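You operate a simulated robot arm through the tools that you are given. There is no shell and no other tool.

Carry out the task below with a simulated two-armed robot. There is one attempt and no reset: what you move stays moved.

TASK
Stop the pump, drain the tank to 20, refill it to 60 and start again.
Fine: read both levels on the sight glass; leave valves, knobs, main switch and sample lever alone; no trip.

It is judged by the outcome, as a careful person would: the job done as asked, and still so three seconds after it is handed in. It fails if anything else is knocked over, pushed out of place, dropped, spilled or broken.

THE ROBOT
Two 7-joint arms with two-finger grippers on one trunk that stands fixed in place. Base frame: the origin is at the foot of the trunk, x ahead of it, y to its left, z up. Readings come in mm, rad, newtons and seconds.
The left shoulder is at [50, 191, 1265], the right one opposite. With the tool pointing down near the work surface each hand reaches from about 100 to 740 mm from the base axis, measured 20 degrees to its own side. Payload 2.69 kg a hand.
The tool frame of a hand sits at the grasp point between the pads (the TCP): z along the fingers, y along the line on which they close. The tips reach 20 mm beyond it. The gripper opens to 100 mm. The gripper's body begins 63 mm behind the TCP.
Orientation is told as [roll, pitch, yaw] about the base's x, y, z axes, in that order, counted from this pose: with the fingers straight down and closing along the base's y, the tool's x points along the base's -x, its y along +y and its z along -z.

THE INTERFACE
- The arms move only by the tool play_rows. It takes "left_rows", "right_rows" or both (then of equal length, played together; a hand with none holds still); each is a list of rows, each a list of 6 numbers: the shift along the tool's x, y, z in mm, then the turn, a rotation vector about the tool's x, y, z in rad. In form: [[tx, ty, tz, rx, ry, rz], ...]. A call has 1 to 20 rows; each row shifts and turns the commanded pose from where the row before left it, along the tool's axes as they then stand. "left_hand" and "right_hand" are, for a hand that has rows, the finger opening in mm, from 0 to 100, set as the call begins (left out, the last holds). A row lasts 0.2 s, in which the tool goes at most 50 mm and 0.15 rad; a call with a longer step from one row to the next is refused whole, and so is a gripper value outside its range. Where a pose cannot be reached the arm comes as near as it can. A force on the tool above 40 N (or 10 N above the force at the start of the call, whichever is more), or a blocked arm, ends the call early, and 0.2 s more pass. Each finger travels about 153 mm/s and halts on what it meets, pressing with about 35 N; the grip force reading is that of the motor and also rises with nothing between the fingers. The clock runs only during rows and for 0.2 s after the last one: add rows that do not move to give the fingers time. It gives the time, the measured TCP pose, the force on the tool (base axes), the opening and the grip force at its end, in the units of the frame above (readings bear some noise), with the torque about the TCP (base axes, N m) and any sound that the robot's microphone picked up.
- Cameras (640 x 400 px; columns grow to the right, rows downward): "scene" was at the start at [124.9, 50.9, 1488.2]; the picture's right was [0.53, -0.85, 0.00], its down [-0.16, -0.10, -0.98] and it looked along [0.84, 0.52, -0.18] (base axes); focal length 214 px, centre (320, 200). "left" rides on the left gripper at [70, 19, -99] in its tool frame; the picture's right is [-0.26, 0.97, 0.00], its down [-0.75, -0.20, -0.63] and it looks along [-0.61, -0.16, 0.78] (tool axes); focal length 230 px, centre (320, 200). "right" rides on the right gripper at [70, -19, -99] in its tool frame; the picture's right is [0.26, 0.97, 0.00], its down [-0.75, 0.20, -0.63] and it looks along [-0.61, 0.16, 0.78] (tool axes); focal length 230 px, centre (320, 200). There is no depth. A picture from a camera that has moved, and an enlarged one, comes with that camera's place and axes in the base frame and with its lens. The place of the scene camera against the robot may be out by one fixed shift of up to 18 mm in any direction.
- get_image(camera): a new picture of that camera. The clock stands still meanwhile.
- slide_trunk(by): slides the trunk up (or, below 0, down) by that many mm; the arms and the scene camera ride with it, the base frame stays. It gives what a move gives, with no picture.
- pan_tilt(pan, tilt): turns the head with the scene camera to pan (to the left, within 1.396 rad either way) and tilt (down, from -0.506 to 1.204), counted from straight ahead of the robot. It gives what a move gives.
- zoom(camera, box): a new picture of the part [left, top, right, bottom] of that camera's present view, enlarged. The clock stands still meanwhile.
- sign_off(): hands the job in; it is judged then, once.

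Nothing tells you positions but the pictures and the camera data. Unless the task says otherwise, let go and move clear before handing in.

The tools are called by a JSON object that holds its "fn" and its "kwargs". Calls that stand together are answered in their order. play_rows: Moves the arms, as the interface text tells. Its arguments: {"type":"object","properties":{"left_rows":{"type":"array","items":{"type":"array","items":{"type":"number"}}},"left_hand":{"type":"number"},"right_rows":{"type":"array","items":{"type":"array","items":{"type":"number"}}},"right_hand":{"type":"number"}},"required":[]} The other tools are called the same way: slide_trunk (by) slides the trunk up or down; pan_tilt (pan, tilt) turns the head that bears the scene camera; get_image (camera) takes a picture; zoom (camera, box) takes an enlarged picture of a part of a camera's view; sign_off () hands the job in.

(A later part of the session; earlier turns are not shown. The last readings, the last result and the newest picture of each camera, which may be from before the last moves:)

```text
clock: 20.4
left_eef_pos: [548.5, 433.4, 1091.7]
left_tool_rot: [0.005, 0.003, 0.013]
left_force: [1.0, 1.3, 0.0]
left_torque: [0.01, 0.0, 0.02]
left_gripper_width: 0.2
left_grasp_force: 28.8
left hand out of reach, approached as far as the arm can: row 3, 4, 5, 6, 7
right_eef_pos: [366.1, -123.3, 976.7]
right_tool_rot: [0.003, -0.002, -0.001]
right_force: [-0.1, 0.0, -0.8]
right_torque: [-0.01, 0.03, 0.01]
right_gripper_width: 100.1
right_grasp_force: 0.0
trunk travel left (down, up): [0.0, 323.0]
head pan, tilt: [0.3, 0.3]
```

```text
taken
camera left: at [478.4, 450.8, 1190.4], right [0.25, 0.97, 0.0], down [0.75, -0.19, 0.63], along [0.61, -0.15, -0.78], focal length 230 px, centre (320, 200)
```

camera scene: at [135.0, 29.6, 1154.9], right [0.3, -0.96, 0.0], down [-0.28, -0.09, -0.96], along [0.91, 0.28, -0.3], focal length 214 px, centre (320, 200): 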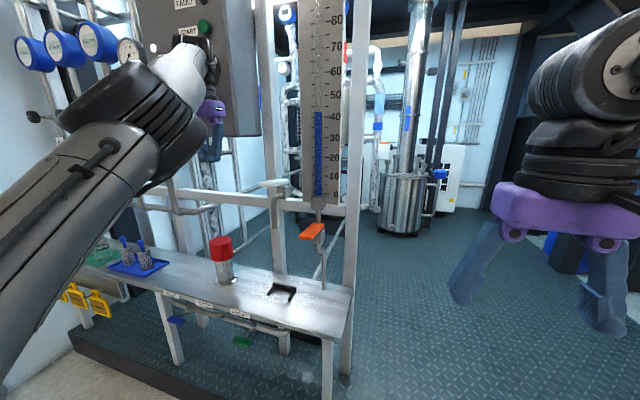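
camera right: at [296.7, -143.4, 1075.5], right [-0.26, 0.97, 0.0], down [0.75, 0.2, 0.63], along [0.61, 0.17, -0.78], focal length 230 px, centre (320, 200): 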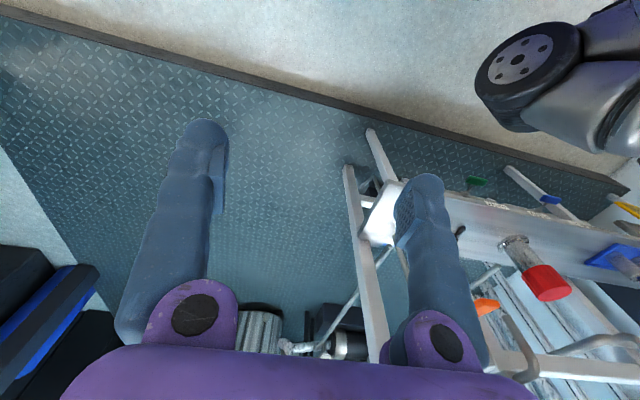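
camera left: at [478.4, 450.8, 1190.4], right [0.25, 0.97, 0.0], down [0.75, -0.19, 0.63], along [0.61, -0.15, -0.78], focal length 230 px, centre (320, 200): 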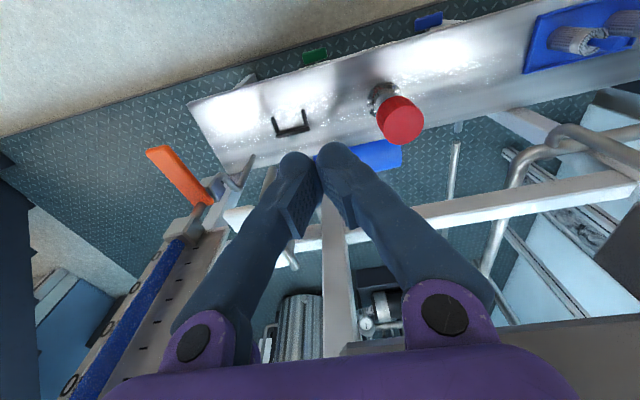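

The left hand is again tool-down with a good posture at (548, 433, 1092), clear of the panel; the white sample lever is near (595–690, 326, 1028), so I'll pull back to x≈498 before crossing to the orange lever side.

{"fn": "play_rows", "kwargs": {"left_rows": [[48, 0, 0, 0, 0, 0], [0, -45, 10, 0, 0, 0], [0, -47, 20, 0, 0, 0], [0, -45, 20, 0, 0, 0], [0, -45, 20, 0, 0, 0], [0, -45, 20, 0, 0, 0], [0, -8, 10, 0, 0, 0], [0, 0, 0, 0, 0, 0]]}}

{"fn": "get_image", "kwargs": {"camera": "scene"}}

{"fn": "get_image", "kwargs": {"camera": "left"}}

```text
refused: row 3 steps farther than a row can; nothing moved
```

```text
taken
camera scene: at [135.0, 29.6, 1154.9], right [0.3, -0.96, 0.0], down [-0.28, -0.09, -0.96], along [0.91, 0.28, -0.3], focal length 214 px, centre (320, 200)
```

scene: 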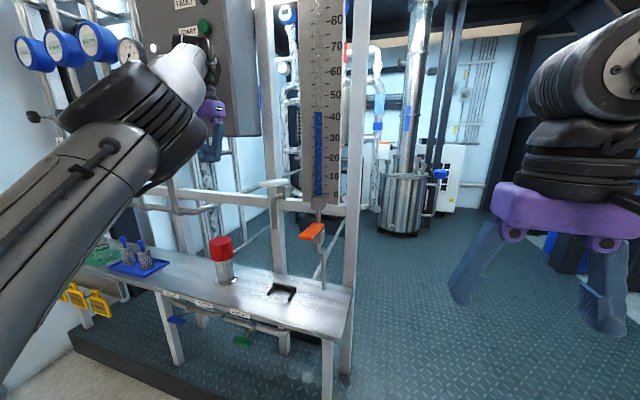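

```text
taken
camera left: at [478.4, 450.8, 1190.4], right [0.25, 0.97, 0.0], down [0.75, -0.19, 0.63], along [0.61, -0.15, -0.78], focal length 230 px, centre (320, 200)
```

left: 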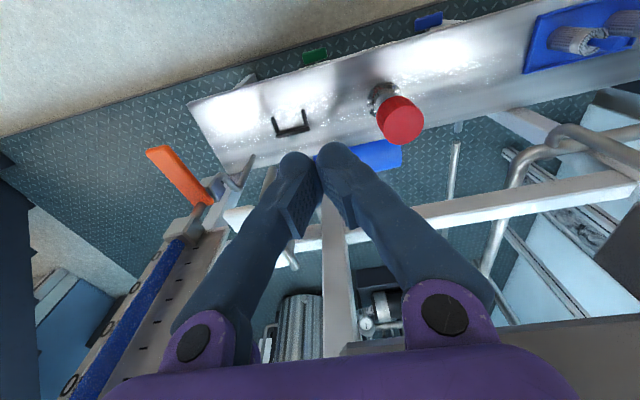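

One row was slightly too long and refused; same path with smaller steps.

{"fn": "play_rows", "kwargs": {"left_rows": [[48, 0, 0, 0, 0, 0], [0, -35, 10, 0, 0, 0], [0, -40, 20, 0, 0, 0], [0, -40, 20, 0, 0, 0], [0, -40, 20, 0, 0, 0], [0, -40, 20, 0, 0, 0], [0, -40, 10, 0, 0, 0], [0, 0, 0, 0, 0, 0]]}}

{"fn": "get_image", "kwargs": {"camera": "scene"}}

{"fn": "get_image", "kwargs": {"camera": "left"}}

```text
clock: 22.2
left_eef_pos: [535.1, 235.8, 1005.7]
left_tool_rot: [0.005, 0.002, 0.011]
left_force: [0.4, 1.0, 0.3]
left_torque: [0.01, 0.02, 0.01]
left_gripper_width: 0.1
left_grasp_force: 29.3
left hand out of reach, approached as far as the arm can: row 6, 7
right_eef_pos: [367.1, -122.9, 976.0]
right_tool_rot: [0.005, 0.0, 0.0]
right_force: [-0.2, 0.0, -0.4]
right_torque: [-0.03, 0.01, 0.01]
right_gripper_width: 100.0
right_grasp_force: 0.0
trunk travel left (down, up): [0.0, 323.0]
head pan, tilt: [0.3, 0.3]
```

```text
taken
camera scene: at [135.2, 29.4, 1154.9], right [0.3, -0.96, 0.0], down [-0.28, -0.09, -0.96], along [0.91, 0.28, -0.3], focal length 214 px, centre (320, 200)
```

scene: 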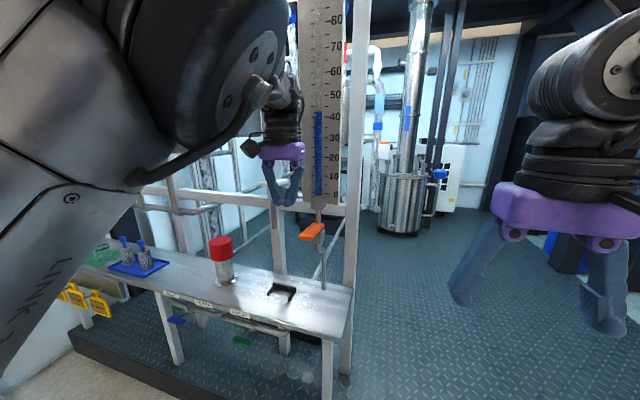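

```text
taken
camera left: at [466.1, 252.9, 1105.2], right [0.25, 0.97, 0.0], down [0.75, -0.19, 0.63], along [0.61, -0.15, -0.78], focal length 230 px, centre (320, 200)
```

left: 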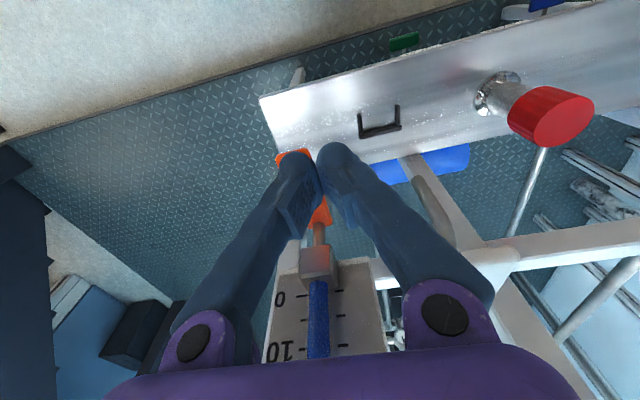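

The left arm is cramped with the trunk this low (shoulder level with the work). I'll raise the trunk so the hand can reach down naturally, and read the glass with the right wrist camera instead.

{"fn": "slide_trunk", "kwargs": {"by": 223}}

{"fn": "play_rows", "kwargs": {"left_rows": [[8, -15, 30, 0, 0, 0], [8, -15, 30, 0, 0, 0], [8, -10, 30, 0, 0, 0], [0, 0, 35, 0, 0, 0], [0, 0, 35, 0, 0, 0], [0, 0, 35, 0, 0, 0], [0, 0, 0, 0, 0, 0]]}}

{"fn": "get_image", "kwargs": {"camera": "scene"}}

{"fn": "get_image", "kwargs": {"camera": "left"}}

```text
clock: 24.6
left_eef_pos: [535.7, 235.5, 1228.3]
left_tool_rot: [0.004, 0.002, 0.011]
left_force: [-0.1, -0.8, -0.6]
left_torque: [0.02, 0.02, 0.0]
left_gripper_width: 0.1
left_grasp_force: 29.8
right_eef_pos: [368.3, -122.6, 1199.6]
right_tool_rot: [0.002, 0.0, 0.001]
right_force: [0.8, 0.0, 1.1]
right_torque: [-0.01, 0.01, 0.01]
right_gripper_width: 100.0
right_grasp_force: 0.1
trunk travel left (down, up): [-223.0, 100.0]
head pan, tilt: [0.3, 0.3]
```

```text
clock: 26.2
left_eef_pos: [572.5, 258.8, 1058.2]
left_tool_rot: [0.004, 0.001, 0.011]
left_force: [-0.5, 0.0, 0.5]
left_torque: [0.02, 0.0, 0.01]
left_gripper_width: 0.1
left_grasp_force: 29.4
left hand out of reach, approached as far as the arm can: row 1, 2, 3, 4, 5, 6
right_eef_pos: [366.0, -123.5, 1199.4]
right_tool_rot: [0.003, 0.0, 0.001]
right_force: [-0.4, -0.5, 0.5]
right_torque: [0.01, -0.01, -0.02]
right_gripper_width: 99.9
right_grasp_force: 0.0
trunk travel left (down, up): [-223.0, 100.0]
head pan, tilt: [0.3, 0.3]
```

```text
taken
camera scene: at [134.6, 29.4, 1378.0], right [0.3, -0.96, 0.0], down [-0.28, -0.09, -0.96], along [0.91, 0.28, -0.3], focal length 214 px, centre (320, 200)
```

scene: 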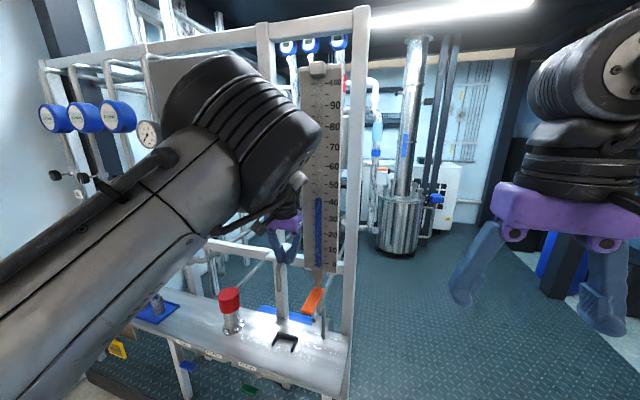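

```text
taken
camera left: at [502.4, 276.6, 1157.7], right [0.25, 0.97, 0.0], down [0.75, -0.19, 0.63], along [0.61, -0.15, -0.78], focal length 230 px, centre (320, 200)
```

left: 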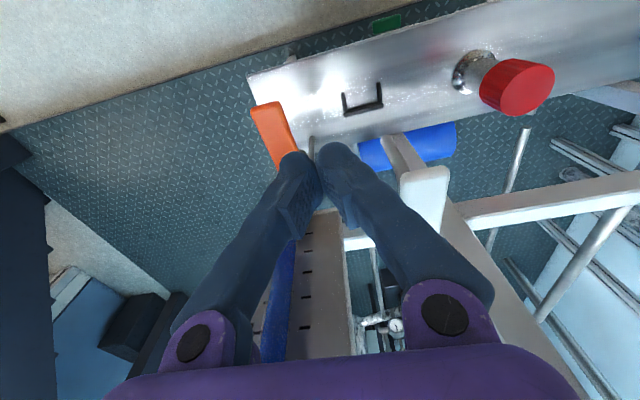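

The left arm keeps running to a joint limit on this side, so I'll withdraw it back and left (away from the white sample lever), and use the right arm for the orange lever instead.

{"fn": "play_rows", "kwargs": {"left_rows": [[10, 0, -30, 0, 0, 0], [25, 0, -30, 0, 0, 0], [30, 15, -20, 0, 0, 0], [30, 30, -10, 0, 0, 0], [30, 30, 0, 0, 0, 0], [30, 30, 0, 0, 0, 0], [30, 30, 0, 0, 0, 0], [0, 0, 0, 0, 0, 0]]}}

{"fn": "get_image", "kwargs": {"camera": "scene"}}

{"fn": "get_image", "kwargs": {"camera": "left"}}

```text
clock: 28.0
left_eef_pos: [393.7, 400.2, 1151.5]
left_tool_rot: [0.005, 0.002, 0.011]
left_force: [-0.2, -0.1, 0.7]
left_torque: [-0.02, 0.0, -0.03]
left_gripper_width: 0.0
left_grasp_force: 29.8
left hand out of reach, approached as far as the arm can: row 2
right_eef_pos: [366.7, -123.7, 1200.6]
right_tool_rot: [0.004, -0.001, 0.001]
right_force: [0.7, -0.2, 1.3]
right_torque: [0.0, -0.04, 0.0]
right_gripper_width: 100.0
right_grasp_force: 0.0
trunk travel left (down, up): [-223.0, 100.0]
head pan, tilt: [0.3, 0.3]
```

```text
taken
camera scene: at [135.1, 29.2, 1377.9], right [0.3, -0.96, 0.0], down [-0.28, -0.09, -0.96], along [0.91, 0.28, -0.3], focal length 214 px, centre (320, 200)
```

scene: 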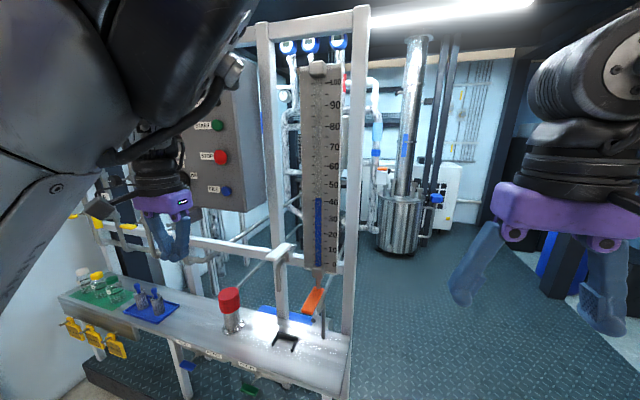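

```text
taken
camera left: at [323.5, 417.4, 1250.1], right [0.25, 0.97, 0.0], down [0.75, -0.19, 0.63], along [0.61, -0.15, -0.78], focal length 230 px, centre (320, 200)
```

left: 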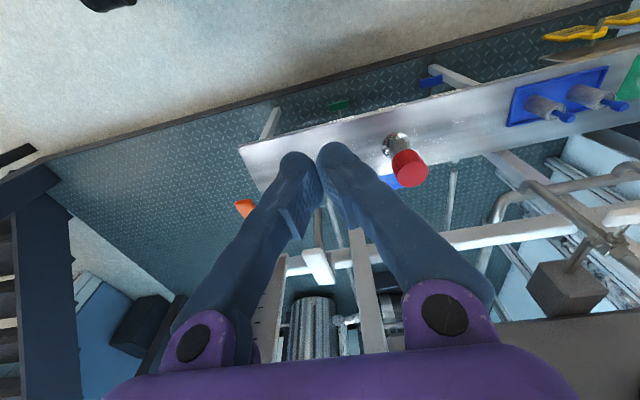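

The rack is undisturbed and the level still reads about 42. Now the right hand: close the fingers, tilt them 45° forward and come toward the lever's front.

{"fn": "play_rows", "kwargs": {"right_hand": 0, "right_rows": [[-9, 30, 17, 0, -0.1333, 0], [-6.66, 30, 18.05, 0, -0.1333, 0], [-4.2, 30, 18.77, 0, -0.1333, 0], [-1.67, 30, 19.16, 0, -0.1333, 0], [0.89, 30, 19.2, 0, -0.1333, 0], [3.44, 30, 18.93, 0, -0.1333, 0], [0, 0, 0, 0, 0, 0]]}}

{"fn": "get_image", "kwargs": {"camera": "right"}}

{"fn": "get_image", "kwargs": {"camera": "scene"}}

```text
clock: 29.6
left_eef_pos: [393.1, 399.4, 1151.6]
left_tool_rot: [0.003, 0.001, 0.011]
left_force: [0.2, -0.6, 0.1]
left_torque: [-0.01, 0.0, -0.01]
left_gripper_width: 0.0
left_grasp_force: 29.4
right_eef_pos: [421.2, 55.3, 1098.6]
right_tool_rot: [0.007, -0.802, -0.006]
right_force: [0.5, -1.0, -0.8]
right_torque: [0.01, 0.0, -0.02]
right_gripper_width: 0.0
right_grasp_force: 29.3
trunk travel left (down, up): [-223.0, 100.0]
head pan, tilt: [0.3, 0.3]
```

```text
taken
camera right: at [301.1, 36.0, 1116.9], right [-0.18, 0.97, -0.18], down [0.07, 0.2, 0.98], along [0.98, 0.16, -0.1], focal length 230 px, centre (320, 200)
```

right: 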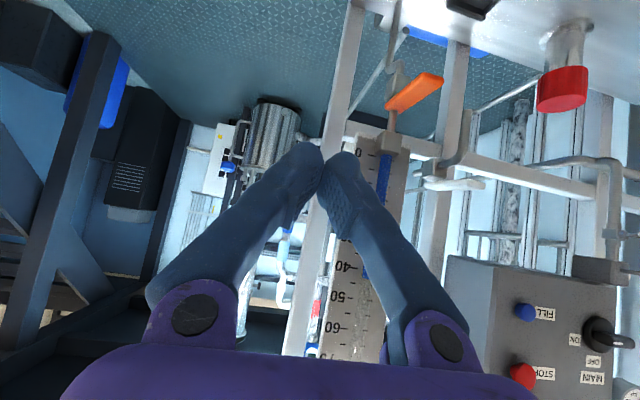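

```text
taken
camera scene: at [135.0, 28.9, 1377.9], right [0.3, -0.96, 0.0], down [-0.28, -0.09, -0.96], along [0.91, 0.28, -0.3], focal length 214 px, centre (320, 200)
```

scene: 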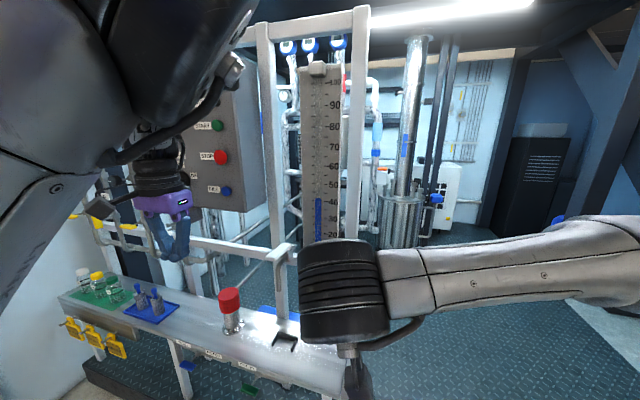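

{"fn": "zoom", "kwargs": {"camera": "right", "box": [350, 30, 480, 200]}}

```text
2.35 times, centred on (415, 115) of right
camera zoom: at [301.1, 36.0, 1116.9], right [-0.18, 0.97, -0.18], down [0.07, 0.2, 0.98], along [0.98, 0.16, -0.1], focal length 541 px, centre (96, 400)
```

zoom: 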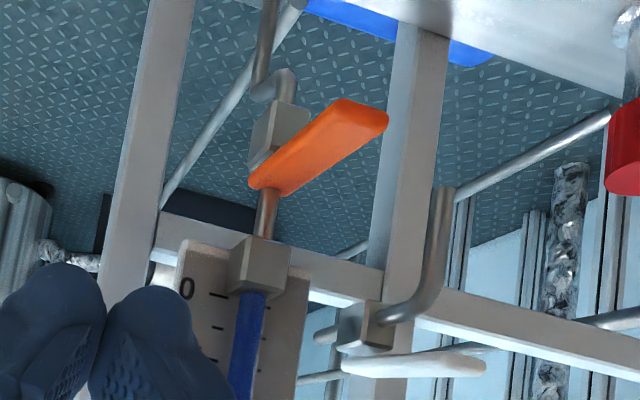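

The paddle shows clearly: tip about (557, 196, 903), inner end near x 667, sitting on its valve body. I'll move the right hand in front of and above the tip.

{"fn": "play_rows", "kwargs": {"right_rows": [[3.26, 28.2, 25.12, 0, 0, 0], [3.26, 28.2, 25.12, 0, 0, 0], [3.26, 28.2, 25.12, 0, 0, 0], [3.26, 28.2, 25.12, 0, 0, 0], [3.26, 28.2, 25.12, 0, 0, 0], [0, 0, 0, 0, 0, 0]]}}

{"fn": "get_image", "kwargs": {"camera": "right"}}

{"fn": "get_image", "kwargs": {"camera": "left"}}

{"fn": "get_image", "kwargs": {"camera": "scene"}}

```text
clock: 31.0
left_eef_pos: [393.0, 400.3, 1150.7]
left_tool_rot: [0.003, 0.002, 0.009]
left_force: [0.3, 0.1, -0.3]
left_torque: [0.01, -0.04, 0.01]
left_gripper_width: 0.0
left_grasp_force: 29.5
right_eef_pos: [499.1, 198.6, 999.2]
right_tool_rot: [0.006, -0.801, -0.003]
right_force: [0.5, -0.3, 0.1]
right_torque: [0.01, -0.02, -0.01]
right_gripper_width: 0.0
right_grasp_force: 29.8
trunk travel left (down, up): [-223.0, 100.0]
head pan, tilt: [0.3, 0.3]
```

```text
taken
camera right: at [379.4, 179.5, 1018.0], right [-0.18, 0.97, -0.18], down [0.07, 0.2, 0.98], along [0.98, 0.16, -0.1], focal length 230 px, centre (320, 200)
```

right: 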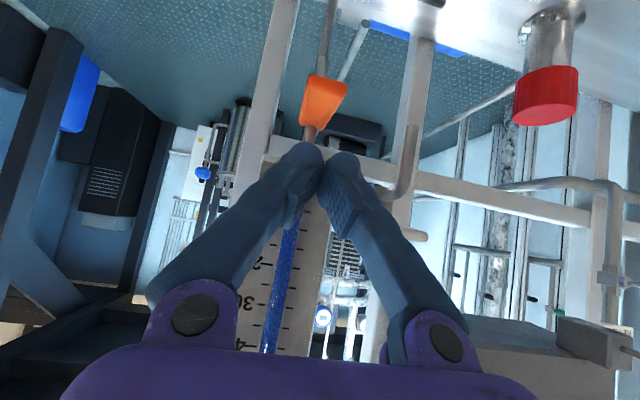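

```text
taken
camera left: at [323.5, 417.1, 1250.3], right [0.25, 0.97, 0.0], down [0.75, -0.19, 0.63], along [0.61, -0.15, -0.78], focal length 230 px, centre (320, 200)
```

left: 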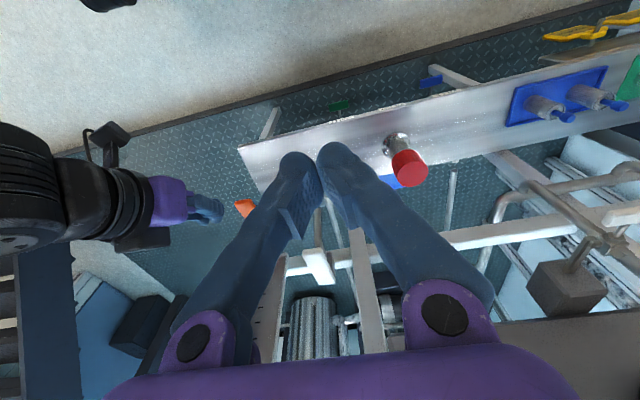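

```text
taken
camera scene: at [134.7, 29.1, 1378.0], right [0.3, -0.96, 0.0], down [-0.28, -0.09, -0.96], along [0.91, 0.28, -0.3], focal length 214 px, centre (320, 200)
```

scene: 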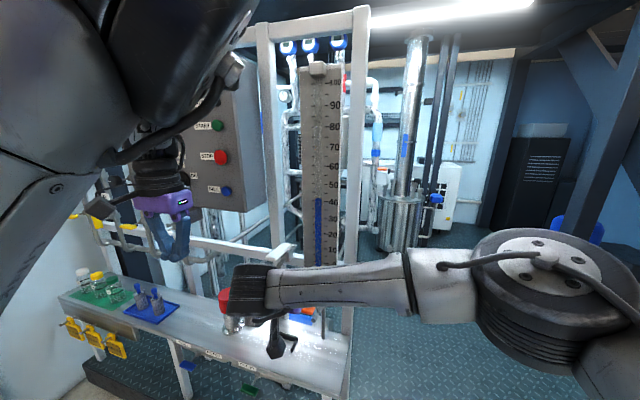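

The right arm reaches the lever comfortably, with the paddle centred at y≈197. Before touching it I'll set the left camera to look level at the 20 mark so I can read the glass while draining.

{"fn": "play_rows", "kwargs": {"left_rows": [[-5.3, 4.3, 9.4, 0, -0.127, 0], [-4.07, 4.3, 9.99, 0, -0.127, 0], [-2.77, 4.3, 10.43, 0, -0.127, 0], [-1.42, 4.3, 10.69, 0, -0.127, 0], [-0.06, 4.3, 10.8, 0, -0.127, 0], [1.3, 4.3, 10.7, 0, -0.127, 0], [2.66, 4.3, 10.5, 0, -0.127, 0], [0, 0, 0, 0, 0, 0]]}}

{"fn": "get_image", "kwargs": {"camera": "left"}}

{"fn": "get_image", "kwargs": {"camera": "scene"}}

```text
clock: 32.8
left_eef_pos: [429.9, 431.3, 1085.9]
left_tool_rot: [0.004, -0.891, 0.007]
left_force: [-0.1, 0.3, 0.0]
left_torque: [0.01, -0.01, -0.01]
left_gripper_width: 0.0
left_grasp_force: 29.5
right_eef_pos: [499.6, 199.1, 999.9]
right_tool_rot: [0.005, -0.8, -0.004]
right_force: [-0.1, -0.4, -0.1]
right_torque: [0.04, -0.01, -0.04]
right_gripper_width: 0.0
right_grasp_force: 29.7
trunk travel left (down, up): [-223.0, 100.0]
head pan, tilt: [0.3, 0.3]
```

```text
taken
camera left: at [309.3, 449.2, 1094.9], right [0.15, 0.97, 0.2], down [-0.01, -0.2, 0.98], along [0.99, -0.15, -0.02], focal length 230 px, centre (320, 200)
```

left: 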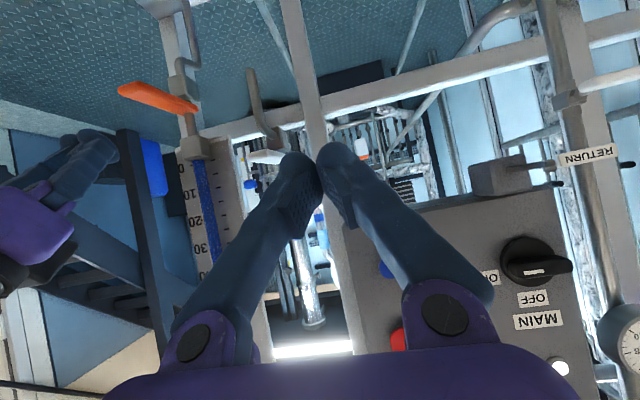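

```text
taken
camera scene: at [134.7, 29.2, 1378.0], right [0.3, -0.96, 0.0], down [-0.28, -0.09, -0.96], along [0.91, 0.28, -0.3], focal length 214 px, centre (320, 200)
```

scene: 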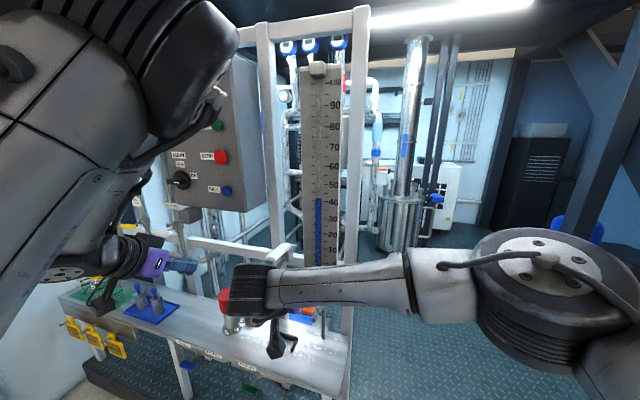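

{"fn": "zoom", "kwargs": {"camera": "left", "box": [100, 40, 260, 140]}}

{"fn": "zoom", "kwargs": {"camera": "left", "box": [150, 130, 270, 280]}}

{"fn": "zoom", "kwargs": {"camera": "scene", "box": [280, 170, 370, 280]}}

```text
4.00 times, centred on (180, 90) of left
camera zoom: at [309.3, 449.2, 1094.9], right [0.15, 0.97, 0.2], down [-0.01, -0.2, 0.98], along [0.99, -0.15, -0.02], focal length 920 px, centre (880, 640)
```

zoom: 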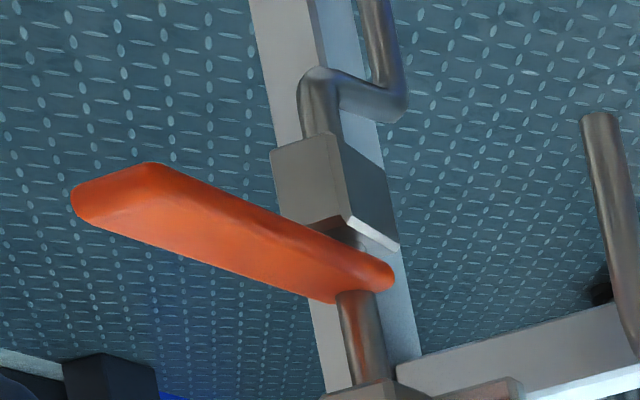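

```text
2.67 times, centred on (210, 205) of left
camera zoom: at [309.3, 449.2, 1094.9], right [0.15, 0.97, 0.2], down [-0.01, -0.2, 0.98], along [0.99, -0.15, -0.02], focal length 614 px, centre (613, 187)
```

zoom: 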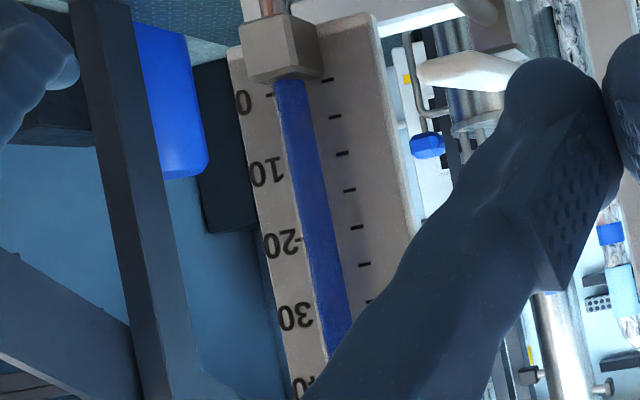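

```text
3.64 times, centred on (325, 225) of scene
camera zoom: at [134.7, 29.2, 1378.0], right [0.3, -0.96, 0.0], down [-0.28, -0.09, -0.96], along [0.91, 0.28, -0.3], focal length 780 px, centre (302, 109)
```

zoom: 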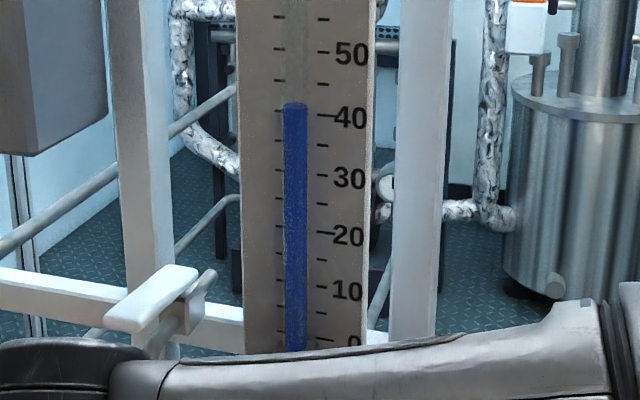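

The paddle sits above the valve body on a stem; its exact motion is still to be proven, so I'll press very gently on its tip from above and watch force and picture. First, to just above it.

{"fn": "play_rows", "kwargs": {"right_rows": [[-2.96, -0.7, 29.4, 0, 0, 0], [-2.96, -0.7, 29.4, 0, 0, 0], [-2.96, -0.7, 29.4, 0, 0, 0], [0, 0, 0, 0, 0, 0]]}}

{"fn": "get_image", "kwargs": {"camera": "left"}}

{"fn": "get_image", "kwargs": {"camera": "right"}}

```text
clock: 33.8
left_eef_pos: [428.6, 431.3, 1086.7]
left_tool_rot: [0.003, -0.888, 0.005]
left_force: [-0.1, -0.1, -0.1]
left_torque: [0.04, 0.02, -0.02]
left_gripper_width: 0.0
left_grasp_force: 29.8
right_eef_pos: [570.4, 196.4, 945.4]
right_tool_rot: [0.004, -0.8, -0.005]
right_force: [0.3, -0.9, 0.5]
right_torque: [-0.01, -0.05, -0.01]
right_gripper_width: 0.1
right_grasp_force: 29.4
trunk travel left (down, up): [-223.0, 100.0]
head pan, tilt: [0.3, 0.3]
```

```text
taken
camera left: at [309.3, 449.4, 1095.0], right [0.15, 0.97, 0.2], down [-0.01, -0.2, 0.98], along [0.99, -0.15, -0.02], focal length 230 px, centre (320, 200)
```

left: 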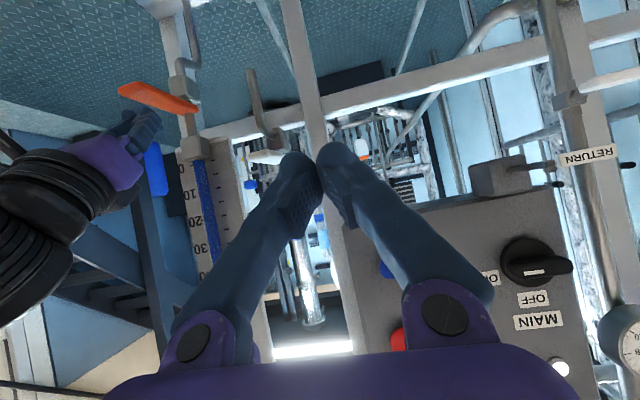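

```text
taken
camera right: at [450.2, 176.9, 964.8], right [-0.18, 0.97, -0.18], down [0.07, 0.2, 0.98], along [0.98, 0.16, -0.1], focal length 230 px, centre (320, 200)
```

right: 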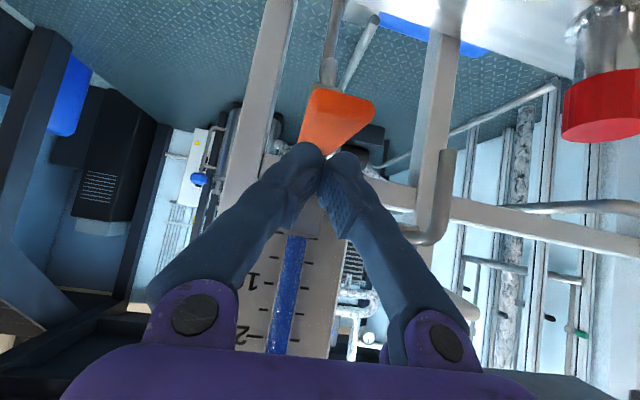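

{"fn": "zoom", "kwargs": {"camera": "left", "box": [60, 50, 240, 200]}}

```text
2.67 times, centred on (150, 125) of left
camera zoom: at [309.3, 449.4, 1095.0], right [0.15, 0.97, 0.2], down [-0.01, -0.2, 0.98], along [0.99, -0.15, -0.02], focal length 614 px, centre (773, 400)
```

zoom: 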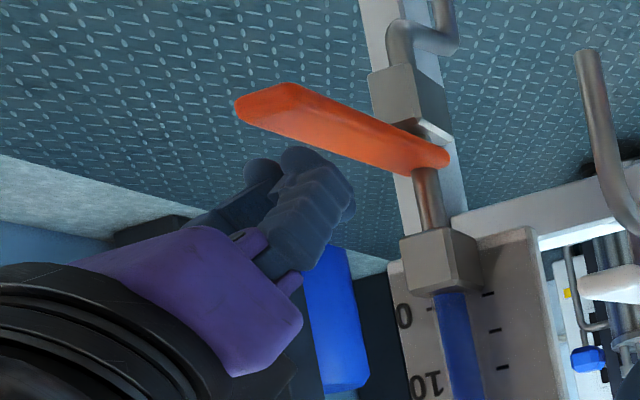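

Fingertips hover ~20 mm above the paddle about a third of the way in from its tip. Pressing down slowly now.

{"fn": "play_rows", "kwargs": {"right_rows": [[2.88, 0, 2.78, 0, 0, 0], [2.88, 0, 2.78, 0, 0, 0], [2.88, 0, 2.78, 0, 0, 0], [2.88, 0, 2.78, 0, 0, 0], [2.88, 0, 2.78, 0, 0, 0]]}}

{"fn": "zoom", "kwargs": {"camera": "left", "box": [60, 50, 240, 200]}}

```text
clock: 35.0
left_eef_pos: [429.8, 431.8, 1086.7]
left_tool_rot: [0.005, -0.887, 0.008]
left_force: [-0.6, -0.7, -0.6]
left_torque: [0.02, 0.02, 0.0]
left_gripper_width: 0.0
left_grasp_force: 29.6
right_eef_pos: [568.3, 196.3, 924.2]
right_tool_rot: [0.006, -0.801, -0.003]
right_force: [-0.8, -0.1, 1.8]
right_torque: [-0.03, 0.01, 0.05]
right_gripper_width: 0.0
right_grasp_force: 29.0
trunk travel left (down, up): [-223.0, 100.0]
head pan, tilt: [0.3, 0.3]
```

```text
2.67 times, centred on (150, 125) of left
camera zoom: at [309.4, 449.4, 1095.0], right [0.15, 0.97, 0.2], down [-0.01, -0.2, 0.98], along [0.99, -0.15, -0.02], focal length 614 px, centre (773, 400)
```

zoom: 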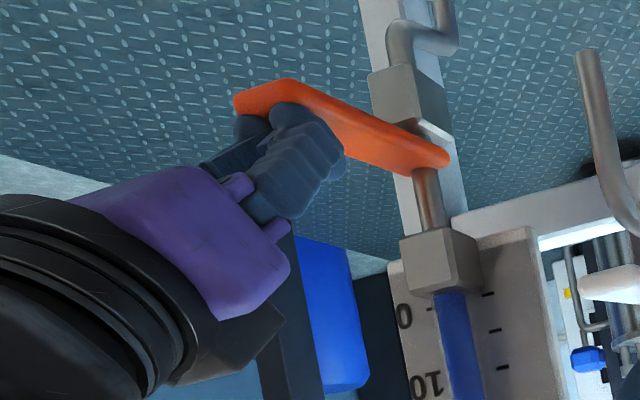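

Contact is just beginning (about 2 N). A few more millimetres in small steps.

{"fn": "play_rows", "kwargs": {"right_rows": [[1.44, 0, 1.39, 0, 0, 0], [1.44, 0, 1.39, 0, 0, 0], [1.44, 0, 1.39, 0, 0, 0], [1.44, 0, 1.39, 0, 0, 0]]}}

{"fn": "zoom", "kwargs": {"camera": "left", "box": [60, 50, 240, 200]}}

{"fn": "zoom", "kwargs": {"camera": "scene", "box": [280, 170, 370, 280]}}

```text
clock: 36.0
left_eef_pos: [429.4, 433.1, 1087.2]
left_tool_rot: [0.006, -0.888, 0.005]
left_force: [-0.7, 0.1, -0.8]
left_torque: [-0.02, -0.02, 0.05]
left_gripper_width: 0.0
left_grasp_force: 29.5
right_eef_pos: [569.7, 196.4, 915.5]
right_tool_rot: [0.004, -0.799, -0.003]
right_force: [-1.2, -0.9, 2.3]
right_torque: [-0.03, 0.02, -0.02]
right_gripper_width: 0.0
right_grasp_force: 29.5
trunk travel left (down, up): [-223.0, 100.0]
head pan, tilt: [0.3, 0.3]
```

```text
2.67 times, centred on (150, 125) of left
camera zoom: at [309.3, 449.4, 1095.0], right [0.15, 0.97, 0.2], down [-0.01, -0.2, 0.98], along [0.99, -0.15, -0.02], focal length 614 px, centre (773, 400)
```

zoom: 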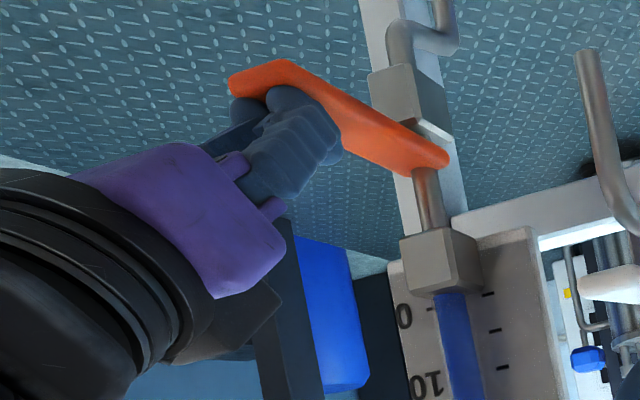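

```text
3.64 times, centred on (325, 225) of scene
camera zoom: at [134.8, 29.4, 1377.9], right [0.3, -0.96, 0.0], down [-0.28, -0.09, -0.96], along [0.91, 0.28, -0.3], focal length 780 px, centre (302, 109)
```

zoom: 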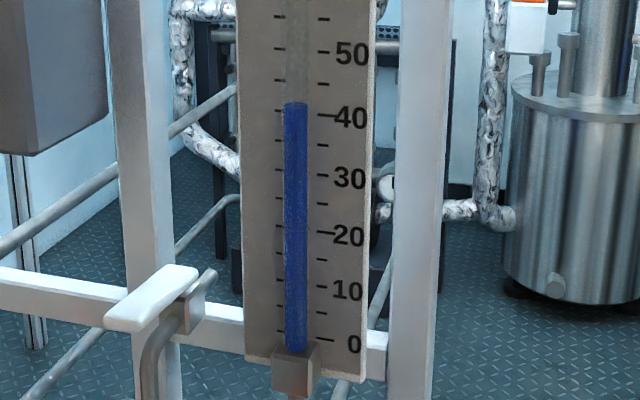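

The paddle hinges down with only ~2 N, and the level hasn't moved yet. I'll press further in small steps, checking the level as it goes.

{"fn": "play_rows", "kwargs": {"right_rows": [[2.88, 0, 2.78, 0, 0, 0], [2.88, 0, 2.78, 0, 0, 0], [2.88, 0, 2.78, 0, 0, 0]]}}

{"fn": "zoom", "kwargs": {"camera": "left", "box": [60, 50, 240, 200]}}

{"fn": "zoom", "kwargs": {"camera": "scene", "box": [280, 170, 370, 280]}}

```text
clock: 36.8
left_eef_pos: [430.4, 433.1, 1087.5]
left_tool_rot: [0.004, -0.888, 0.007]
left_force: [0.8, 0.4, 0.1]
left_torque: [0.0, -0.02, 0.0]
left_gripper_width: 0.0
left_grasp_force: 29.3
right_eef_pos: [568.7, 196.6, 904.3]
right_tool_rot: [0.005, -0.8, -0.004]
right_force: [-0.1, 0.6, 1.9]
right_torque: [0.0, 0.03, -0.05]
right_gripper_width: 6.0
right_grasp_force: 29.5
trunk travel left (down, up): [-223.0, 100.0]
head pan, tilt: [0.3, 0.3]
```

```text
2.67 times, centred on (150, 125) of left
camera zoom: at [309.3, 449.4, 1095.0], right [0.15, 0.97, 0.2], down [-0.01, -0.2, 0.98], along [0.99, -0.15, -0.02], focal length 614 px, centre (773, 400)
```

zoom: 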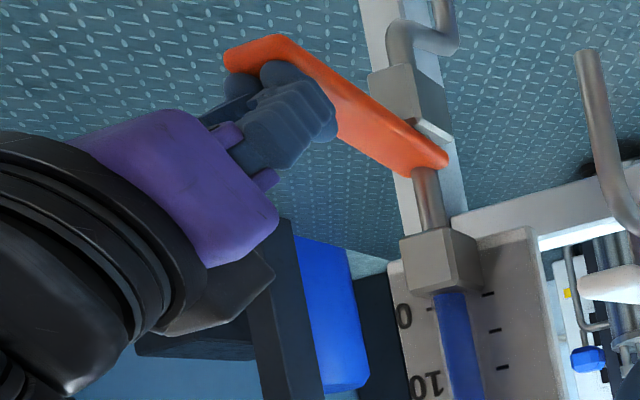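

```text
3.64 times, centred on (325, 225) of scene
camera zoom: at [134.7, 29.5, 1378.0], right [0.3, -0.96, 0.0], down [-0.28, -0.09, -0.96], along [0.91, 0.28, -0.3], focal length 780 px, centre (302, 109)
```

zoom: 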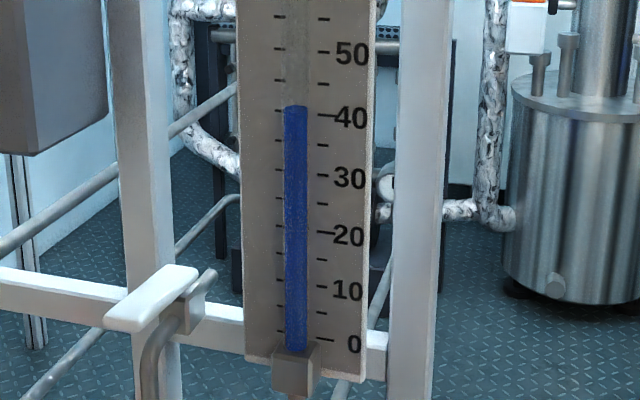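

The level has begun to fall (about 42 → 41.8), so the drain is opening. I'll hold here briefly to learn the rate.

{"fn": "play_rows", "kwargs": {"right_rows": [[0, 0, 0, 0, 0, 0], [0, 0, 0, 0, 0, 0], [0, 0, 0, 0, 0, 0], [0, 0, 0, 0, 0, 0]]}}

{"fn": "zoom", "kwargs": {"camera": "scene", "box": [280, 170, 370, 280]}}

{"fn": "get_image", "kwargs": {"camera": "right"}}

```text
clock: 37.8
left_eef_pos: [429.6, 432.1, 1086.4]
left_tool_rot: [0.006, -0.889, 0.008]
left_force: [0.2, -0.1, 0.4]
left_torque: [-0.01, -0.03, 0.02]
left_gripper_width: 0.1
left_grasp_force: 29.7
right_eef_pos: [568.9, 197.4, 903.5]
right_tool_rot: [0.006, -0.801, -0.003]
right_force: [-1.2, 0.3, 2.6]
right_torque: [0.01, 0.0, 0.02]
right_gripper_width: 6.0
right_grasp_force: 29.4
trunk travel left (down, up): [-223.0, 100.0]
head pan, tilt: [0.3, 0.3]
```

```text
3.64 times, centred on (325, 225) of scene
camera zoom: at [134.7, 29.5, 1378.0], right [0.3, -0.96, 0.0], down [-0.28, -0.09, -0.96], along [0.91, 0.28, -0.3], focal length 780 px, centre (302, 109)
```

zoom: 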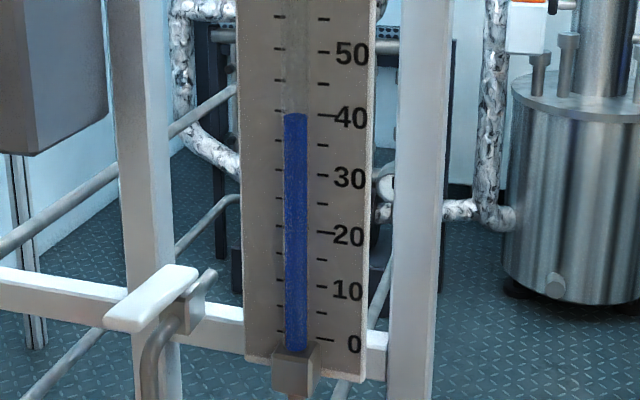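

```text
taken
camera right: at [448.8, 176.6, 923.3], right [-0.18, 0.97, -0.18], down [0.07, 0.2, 0.98], along [0.98, 0.16, -0.1], focal length 230 px, centre (320, 200)
```

right: 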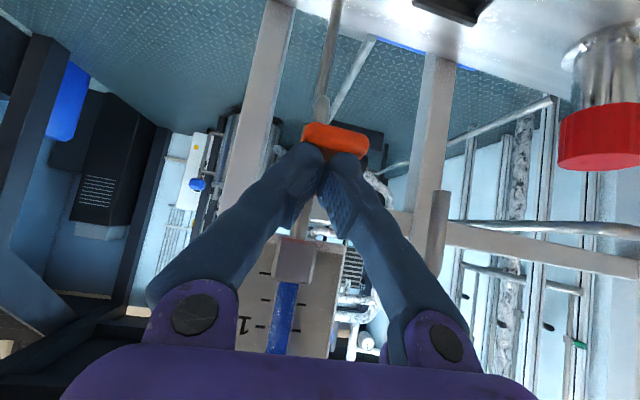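

It drains at about 1.3 per second at this opening and reads about 40.6. I'll keep holding and read as it goes.

{"fn": "play_rows", "kwargs": {"right_rows": [[0, 0, 0, 0, 0, 0], [0, 0, 0, 0, 0, 0], [0, 0, 0, 0, 0, 0], [0, 0, 0, 0, 0, 0], [0, 0, 0, 0, 0, 0], [0, 0, 0, 0, 0, 0], [0, 0, 0, 0, 0, 0], [0, 0, 0, 0, 0, 0], [0, 0, 0, 0, 0, 0], [0, 0, 0, 0, 0, 0], [0, 0, 0, 0, 0, 0], [0, 0, 0, 0, 0, 0], [0, 0, 0, 0, 0, 0], [0, 0, 0, 0, 0, 0], [0, 0, 0, 0, 0, 0], [0, 0, 0, 0, 0, 0], [0, 0, 0, 0, 0, 0], [0, 0, 0, 0, 0, 0], [0, 0, 0, 0, 0, 0], [0, 0, 0, 0, 0, 0]]}}

{"fn": "zoom", "kwargs": {"camera": "scene", "box": [280, 170, 370, 280]}}

{"fn": "zoom", "kwargs": {"camera": "left", "box": [150, 130, 270, 280]}}

```text
clock: 42.0
left_eef_pos: [429.9, 431.7, 1087.3]
left_tool_rot: [0.006, -0.889, 0.006]
left_force: [0.4, -0.3, 0.1]
left_torque: [0.02, 0.01, 0.01]
left_gripper_width: 0.0
left_grasp_force: 29.8
right_eef_pos: [569.0, 196.6, 904.1]
right_tool_rot: [0.005, -0.8, -0.004]
right_force: [-0.6, 0.3, 3.1]
right_torque: [0.03, -0.02, -0.01]
right_gripper_width: 6.2
right_grasp_force: 29.3
trunk travel left (down, up): [-223.0, 100.0]
head pan, tilt: [0.3, 0.3]
```

```text
3.64 times, centred on (325, 225) of scene
camera zoom: at [134.7, 29.4, 1378.0], right [0.3, -0.96, 0.0], down [-0.28, -0.09, -0.96], along [0.91, 0.28, -0.3], focal length 780 px, centre (302, 109)
```

zoom: 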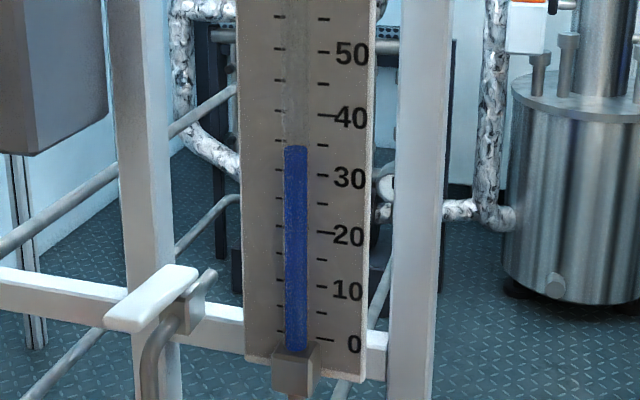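

```text
2.67 times, centred on (210, 205) of left
camera zoom: at [309.3, 449.4, 1095.0], right [0.15, 0.97, 0.2], down [-0.01, -0.2, 0.98], along [0.99, -0.15, -0.02], focal length 614 px, centre (613, 187)
```

zoom: 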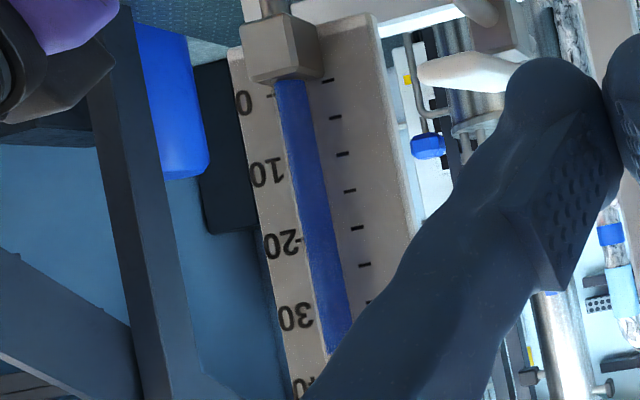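

Now about 35. Continuing to hold.

{"fn": "play_rows", "kwargs": {"right_rows": [[0, 0, 0, 0, 0, 0], [0, 0, 0, 0, 0, 0], [0, 0, 0, 0, 0, 0], [0, 0, 0, 0, 0, 0], [0, 0, 0, 0, 0, 0], [0, 0, 0, 0, 0, 0], [0, 0, 0, 0, 0, 0], [0, 0, 0, 0, 0, 0], [0, 0, 0, 0, 0, 0], [0, 0, 0, 0, 0, 0], [0, 0, 0, 0, 0, 0], [0, 0, 0, 0, 0, 0], [0, 0, 0, 0, 0, 0], [0, 0, 0, 0, 0, 0], [0, 0, 0, 0, 0, 0], [0, 0, 0, 0, 0, 0], [0, 0, 0, 0, 0, 0], [0, 0, 0, 0, 0, 0], [0, 0, 0, 0, 0, 0], [0, 0, 0, 0, 0, 0]]}}

{"fn": "zoom", "kwargs": {"camera": "scene", "box": [280, 170, 370, 280]}}

{"fn": "zoom", "kwargs": {"camera": "left", "box": [150, 130, 270, 280]}}

```text
clock: 46.2
left_eef_pos: [431.1, 432.1, 1087.2]
left_tool_rot: [0.004, -0.888, 0.009]
left_force: [-0.5, -0.2, -0.3]
left_torque: [-0.01, 0.01, -0.02]
left_gripper_width: 0.1
left_grasp_force: 29.6
right_eef_pos: [568.7, 196.0, 904.2]
right_tool_rot: [0.004, -0.801, -0.005]
right_force: [-1.0, -1.1, 2.0]
right_torque: [0.0, -0.02, -0.02]
right_gripper_width: 6.0
right_grasp_force: 29.5
trunk travel left (down, up): [-223.0, 100.0]
head pan, tilt: [0.3, 0.3]
```

```text
3.64 times, centred on (325, 225) of scene
camera zoom: at [134.7, 29.4, 1377.9], right [0.3, -0.96, 0.0], down [-0.28, -0.09, -0.96], along [0.91, 0.28, -0.3], focal length 780 px, centre (302, 109)
```

zoom: 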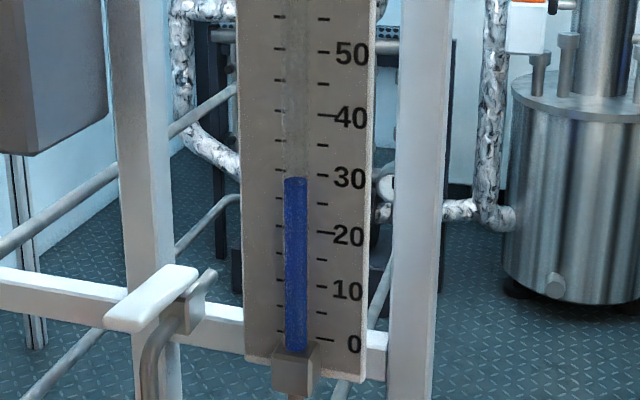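

```text
2.67 times, centred on (210, 205) of left
camera zoom: at [309.3, 449.3, 1095.0], right [0.15, 0.97, 0.2], down [-0.01, -0.2, 0.98], along [0.99, -0.15, -0.02], focal length 614 px, centre (613, 187)
```

zoom: 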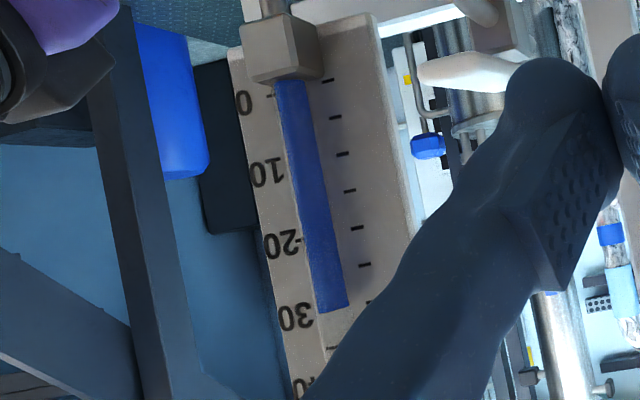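

About 29.7 in both views. Another hold should bring it to about 24–25.

{"fn": "play_rows", "kwargs": {"right_rows": [[0, 0, 0, 0, 0, 0], [0, 0, 0, 0, 0, 0], [0, 0, 0, 0, 0, 0], [0, 0, 0, 0, 0, 0], [0, 0, 0, 0, 0, 0], [0, 0, 0, 0, 0, 0], [0, 0, 0, 0, 0, 0], [0, 0, 0, 0, 0, 0], [0, 0, 0, 0, 0, 0], [0, 0, 0, 0, 0, 0], [0, 0, 0, 0, 0, 0], [0, 0, 0, 0, 0, 0], [0, 0, 0, 0, 0, 0], [0, 0, 0, 0, 0, 0], [0, 0, 0, 0, 0, 0], [0, 0, 0, 0, 0, 0], [0, 0, 0, 0, 0, 0], [0, 0, 0, 0, 0, 0], [0, 0, 0, 0, 0, 0], [0, 0, 0, 0, 0, 0]]}}

{"fn": "zoom", "kwargs": {"camera": "scene", "box": [295, 200, 355, 280]}}

{"fn": "zoom", "kwargs": {"camera": "left", "box": [170, 180, 230, 260]}}

```text
clock: 50.4
left_eef_pos: [429.4, 431.3, 1087.0]
left_tool_rot: [0.004, -0.889, 0.007]
left_force: [0.4, 0.5, -0.2]
left_torque: [0.01, -0.05, -0.01]
left_gripper_width: 0.1
left_grasp_force: 29.0
right_eef_pos: [568.8, 197.2, 904.3]
right_tool_rot: [0.007, -0.802, -0.003]
right_force: [-0.7, -0.5, 1.8]
right_torque: [0.02, -0.03, -0.02]
right_gripper_width: 5.9
right_grasp_force: 29.6
trunk travel left (down, up): [-223.0, 100.0]
head pan, tilt: [0.3, 0.3]
```

```text
5.00 times, centred on (325, 240) of scene
camera zoom: at [134.7, 29.4, 1377.9], right [0.3, -0.96, 0.0], down [-0.28, -0.09, -0.96], along [0.91, 0.28, -0.3], focal length 1072 px, centre (295, 0)
```

zoom: 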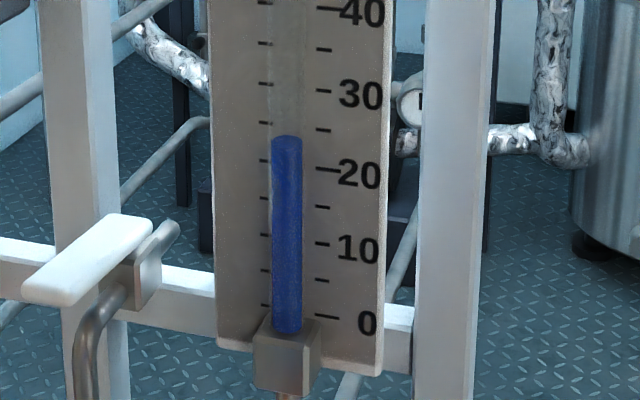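

```text
5.00 times, centred on (200, 220) of left
camera zoom: at [309.3, 449.3, 1095.0], right [0.15, 0.97, 0.2], down [-0.01, -0.2, 0.98], along [0.99, -0.15, -0.02], focal length 1150 px, centre (920, 100)
```

zoom: 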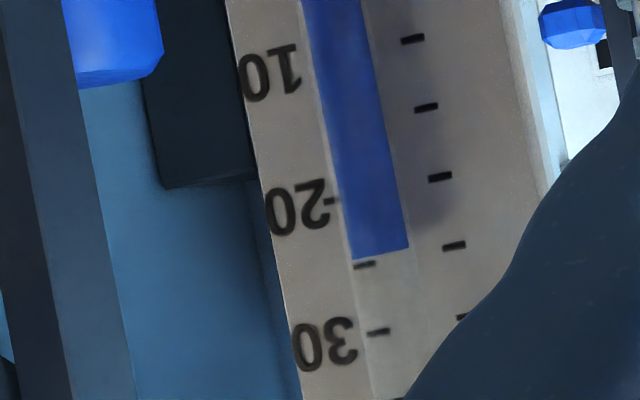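

Level view (left camera) reads about 24.5. A shorter hold to come near 21.

{"fn": "play_rows", "kwargs": {"right_rows": [[0, 0, 0, 0, 0, 0], [0, 0, 0, 0, 0, 0], [0, 0, 0, 0, 0, 0], [0, 0, 0, 0, 0, 0], [0, 0, 0, 0, 0, 0], [0, 0, 0, 0, 0, 0], [0, 0, 0, 0, 0, 0], [0, 0, 0, 0, 0, 0], [0, 0, 0, 0, 0, 0], [0, 0, 0, 0, 0, 0], [0, 0, 0, 0, 0, 0]]}}

{"fn": "zoom", "kwargs": {"camera": "scene", "box": [305, 220, 345, 260]}}

{"fn": "zoom", "kwargs": {"camera": "left", "box": [180, 195, 230, 245]}}

```text
clock: 52.8
left_eef_pos: [430.8, 431.6, 1086.7]
left_tool_rot: [0.005, -0.888, 0.008]
left_force: [-0.2, 0.3, 0.0]
left_torque: [-0.01, -0.01, -0.02]
left_gripper_width: 0.1
left_grasp_force: 29.4
right_eef_pos: [569.4, 195.6, 904.3]
right_tool_rot: [0.005, -0.8, -0.004]
right_force: [0.2, -0.6, 2.5]
right_torque: [0.02, -0.01, 0.04]
right_gripper_width: 6.0
right_grasp_force: 30.3
trunk travel left (down, up): [-223.0, 100.0]
head pan, tilt: [0.3, 0.3]
```

```text
10.00 times, centred on (325, 240) of scene
camera zoom: at [134.7, 29.4, 1377.9], right [0.3, -0.96, 0.0], down [-0.28, -0.09, -0.96], along [0.91, 0.28, -0.3], focal length 2145 px, centre (270, -200)
```

zoom: 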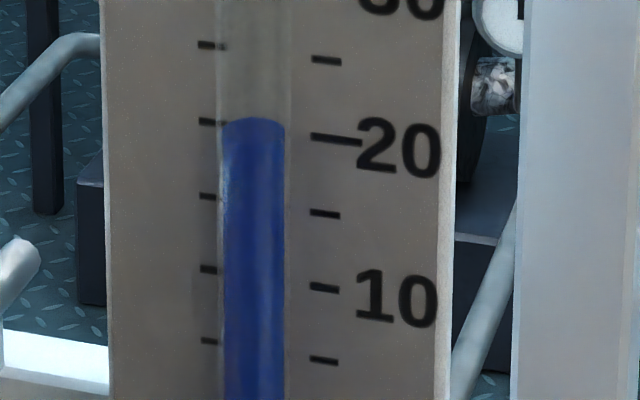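

```text
8.00 times, centred on (205, 220) of left
camera zoom: at [309.3, 449.3, 1095.0], right [0.15, 0.97, 0.2], down [-0.01, -0.2, 0.98], along [0.99, -0.15, -0.02], focal length 1841 px, centre (1240, 40)
```

zoom: 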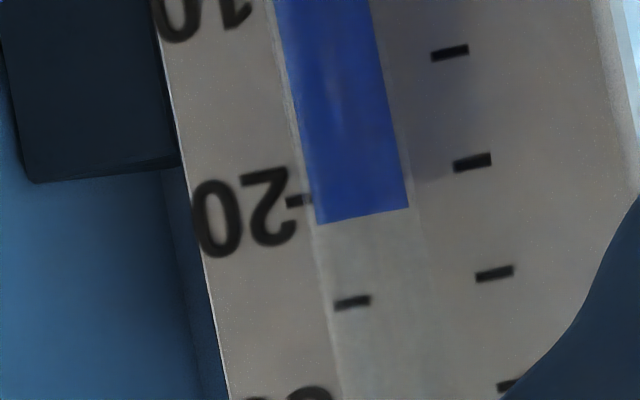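

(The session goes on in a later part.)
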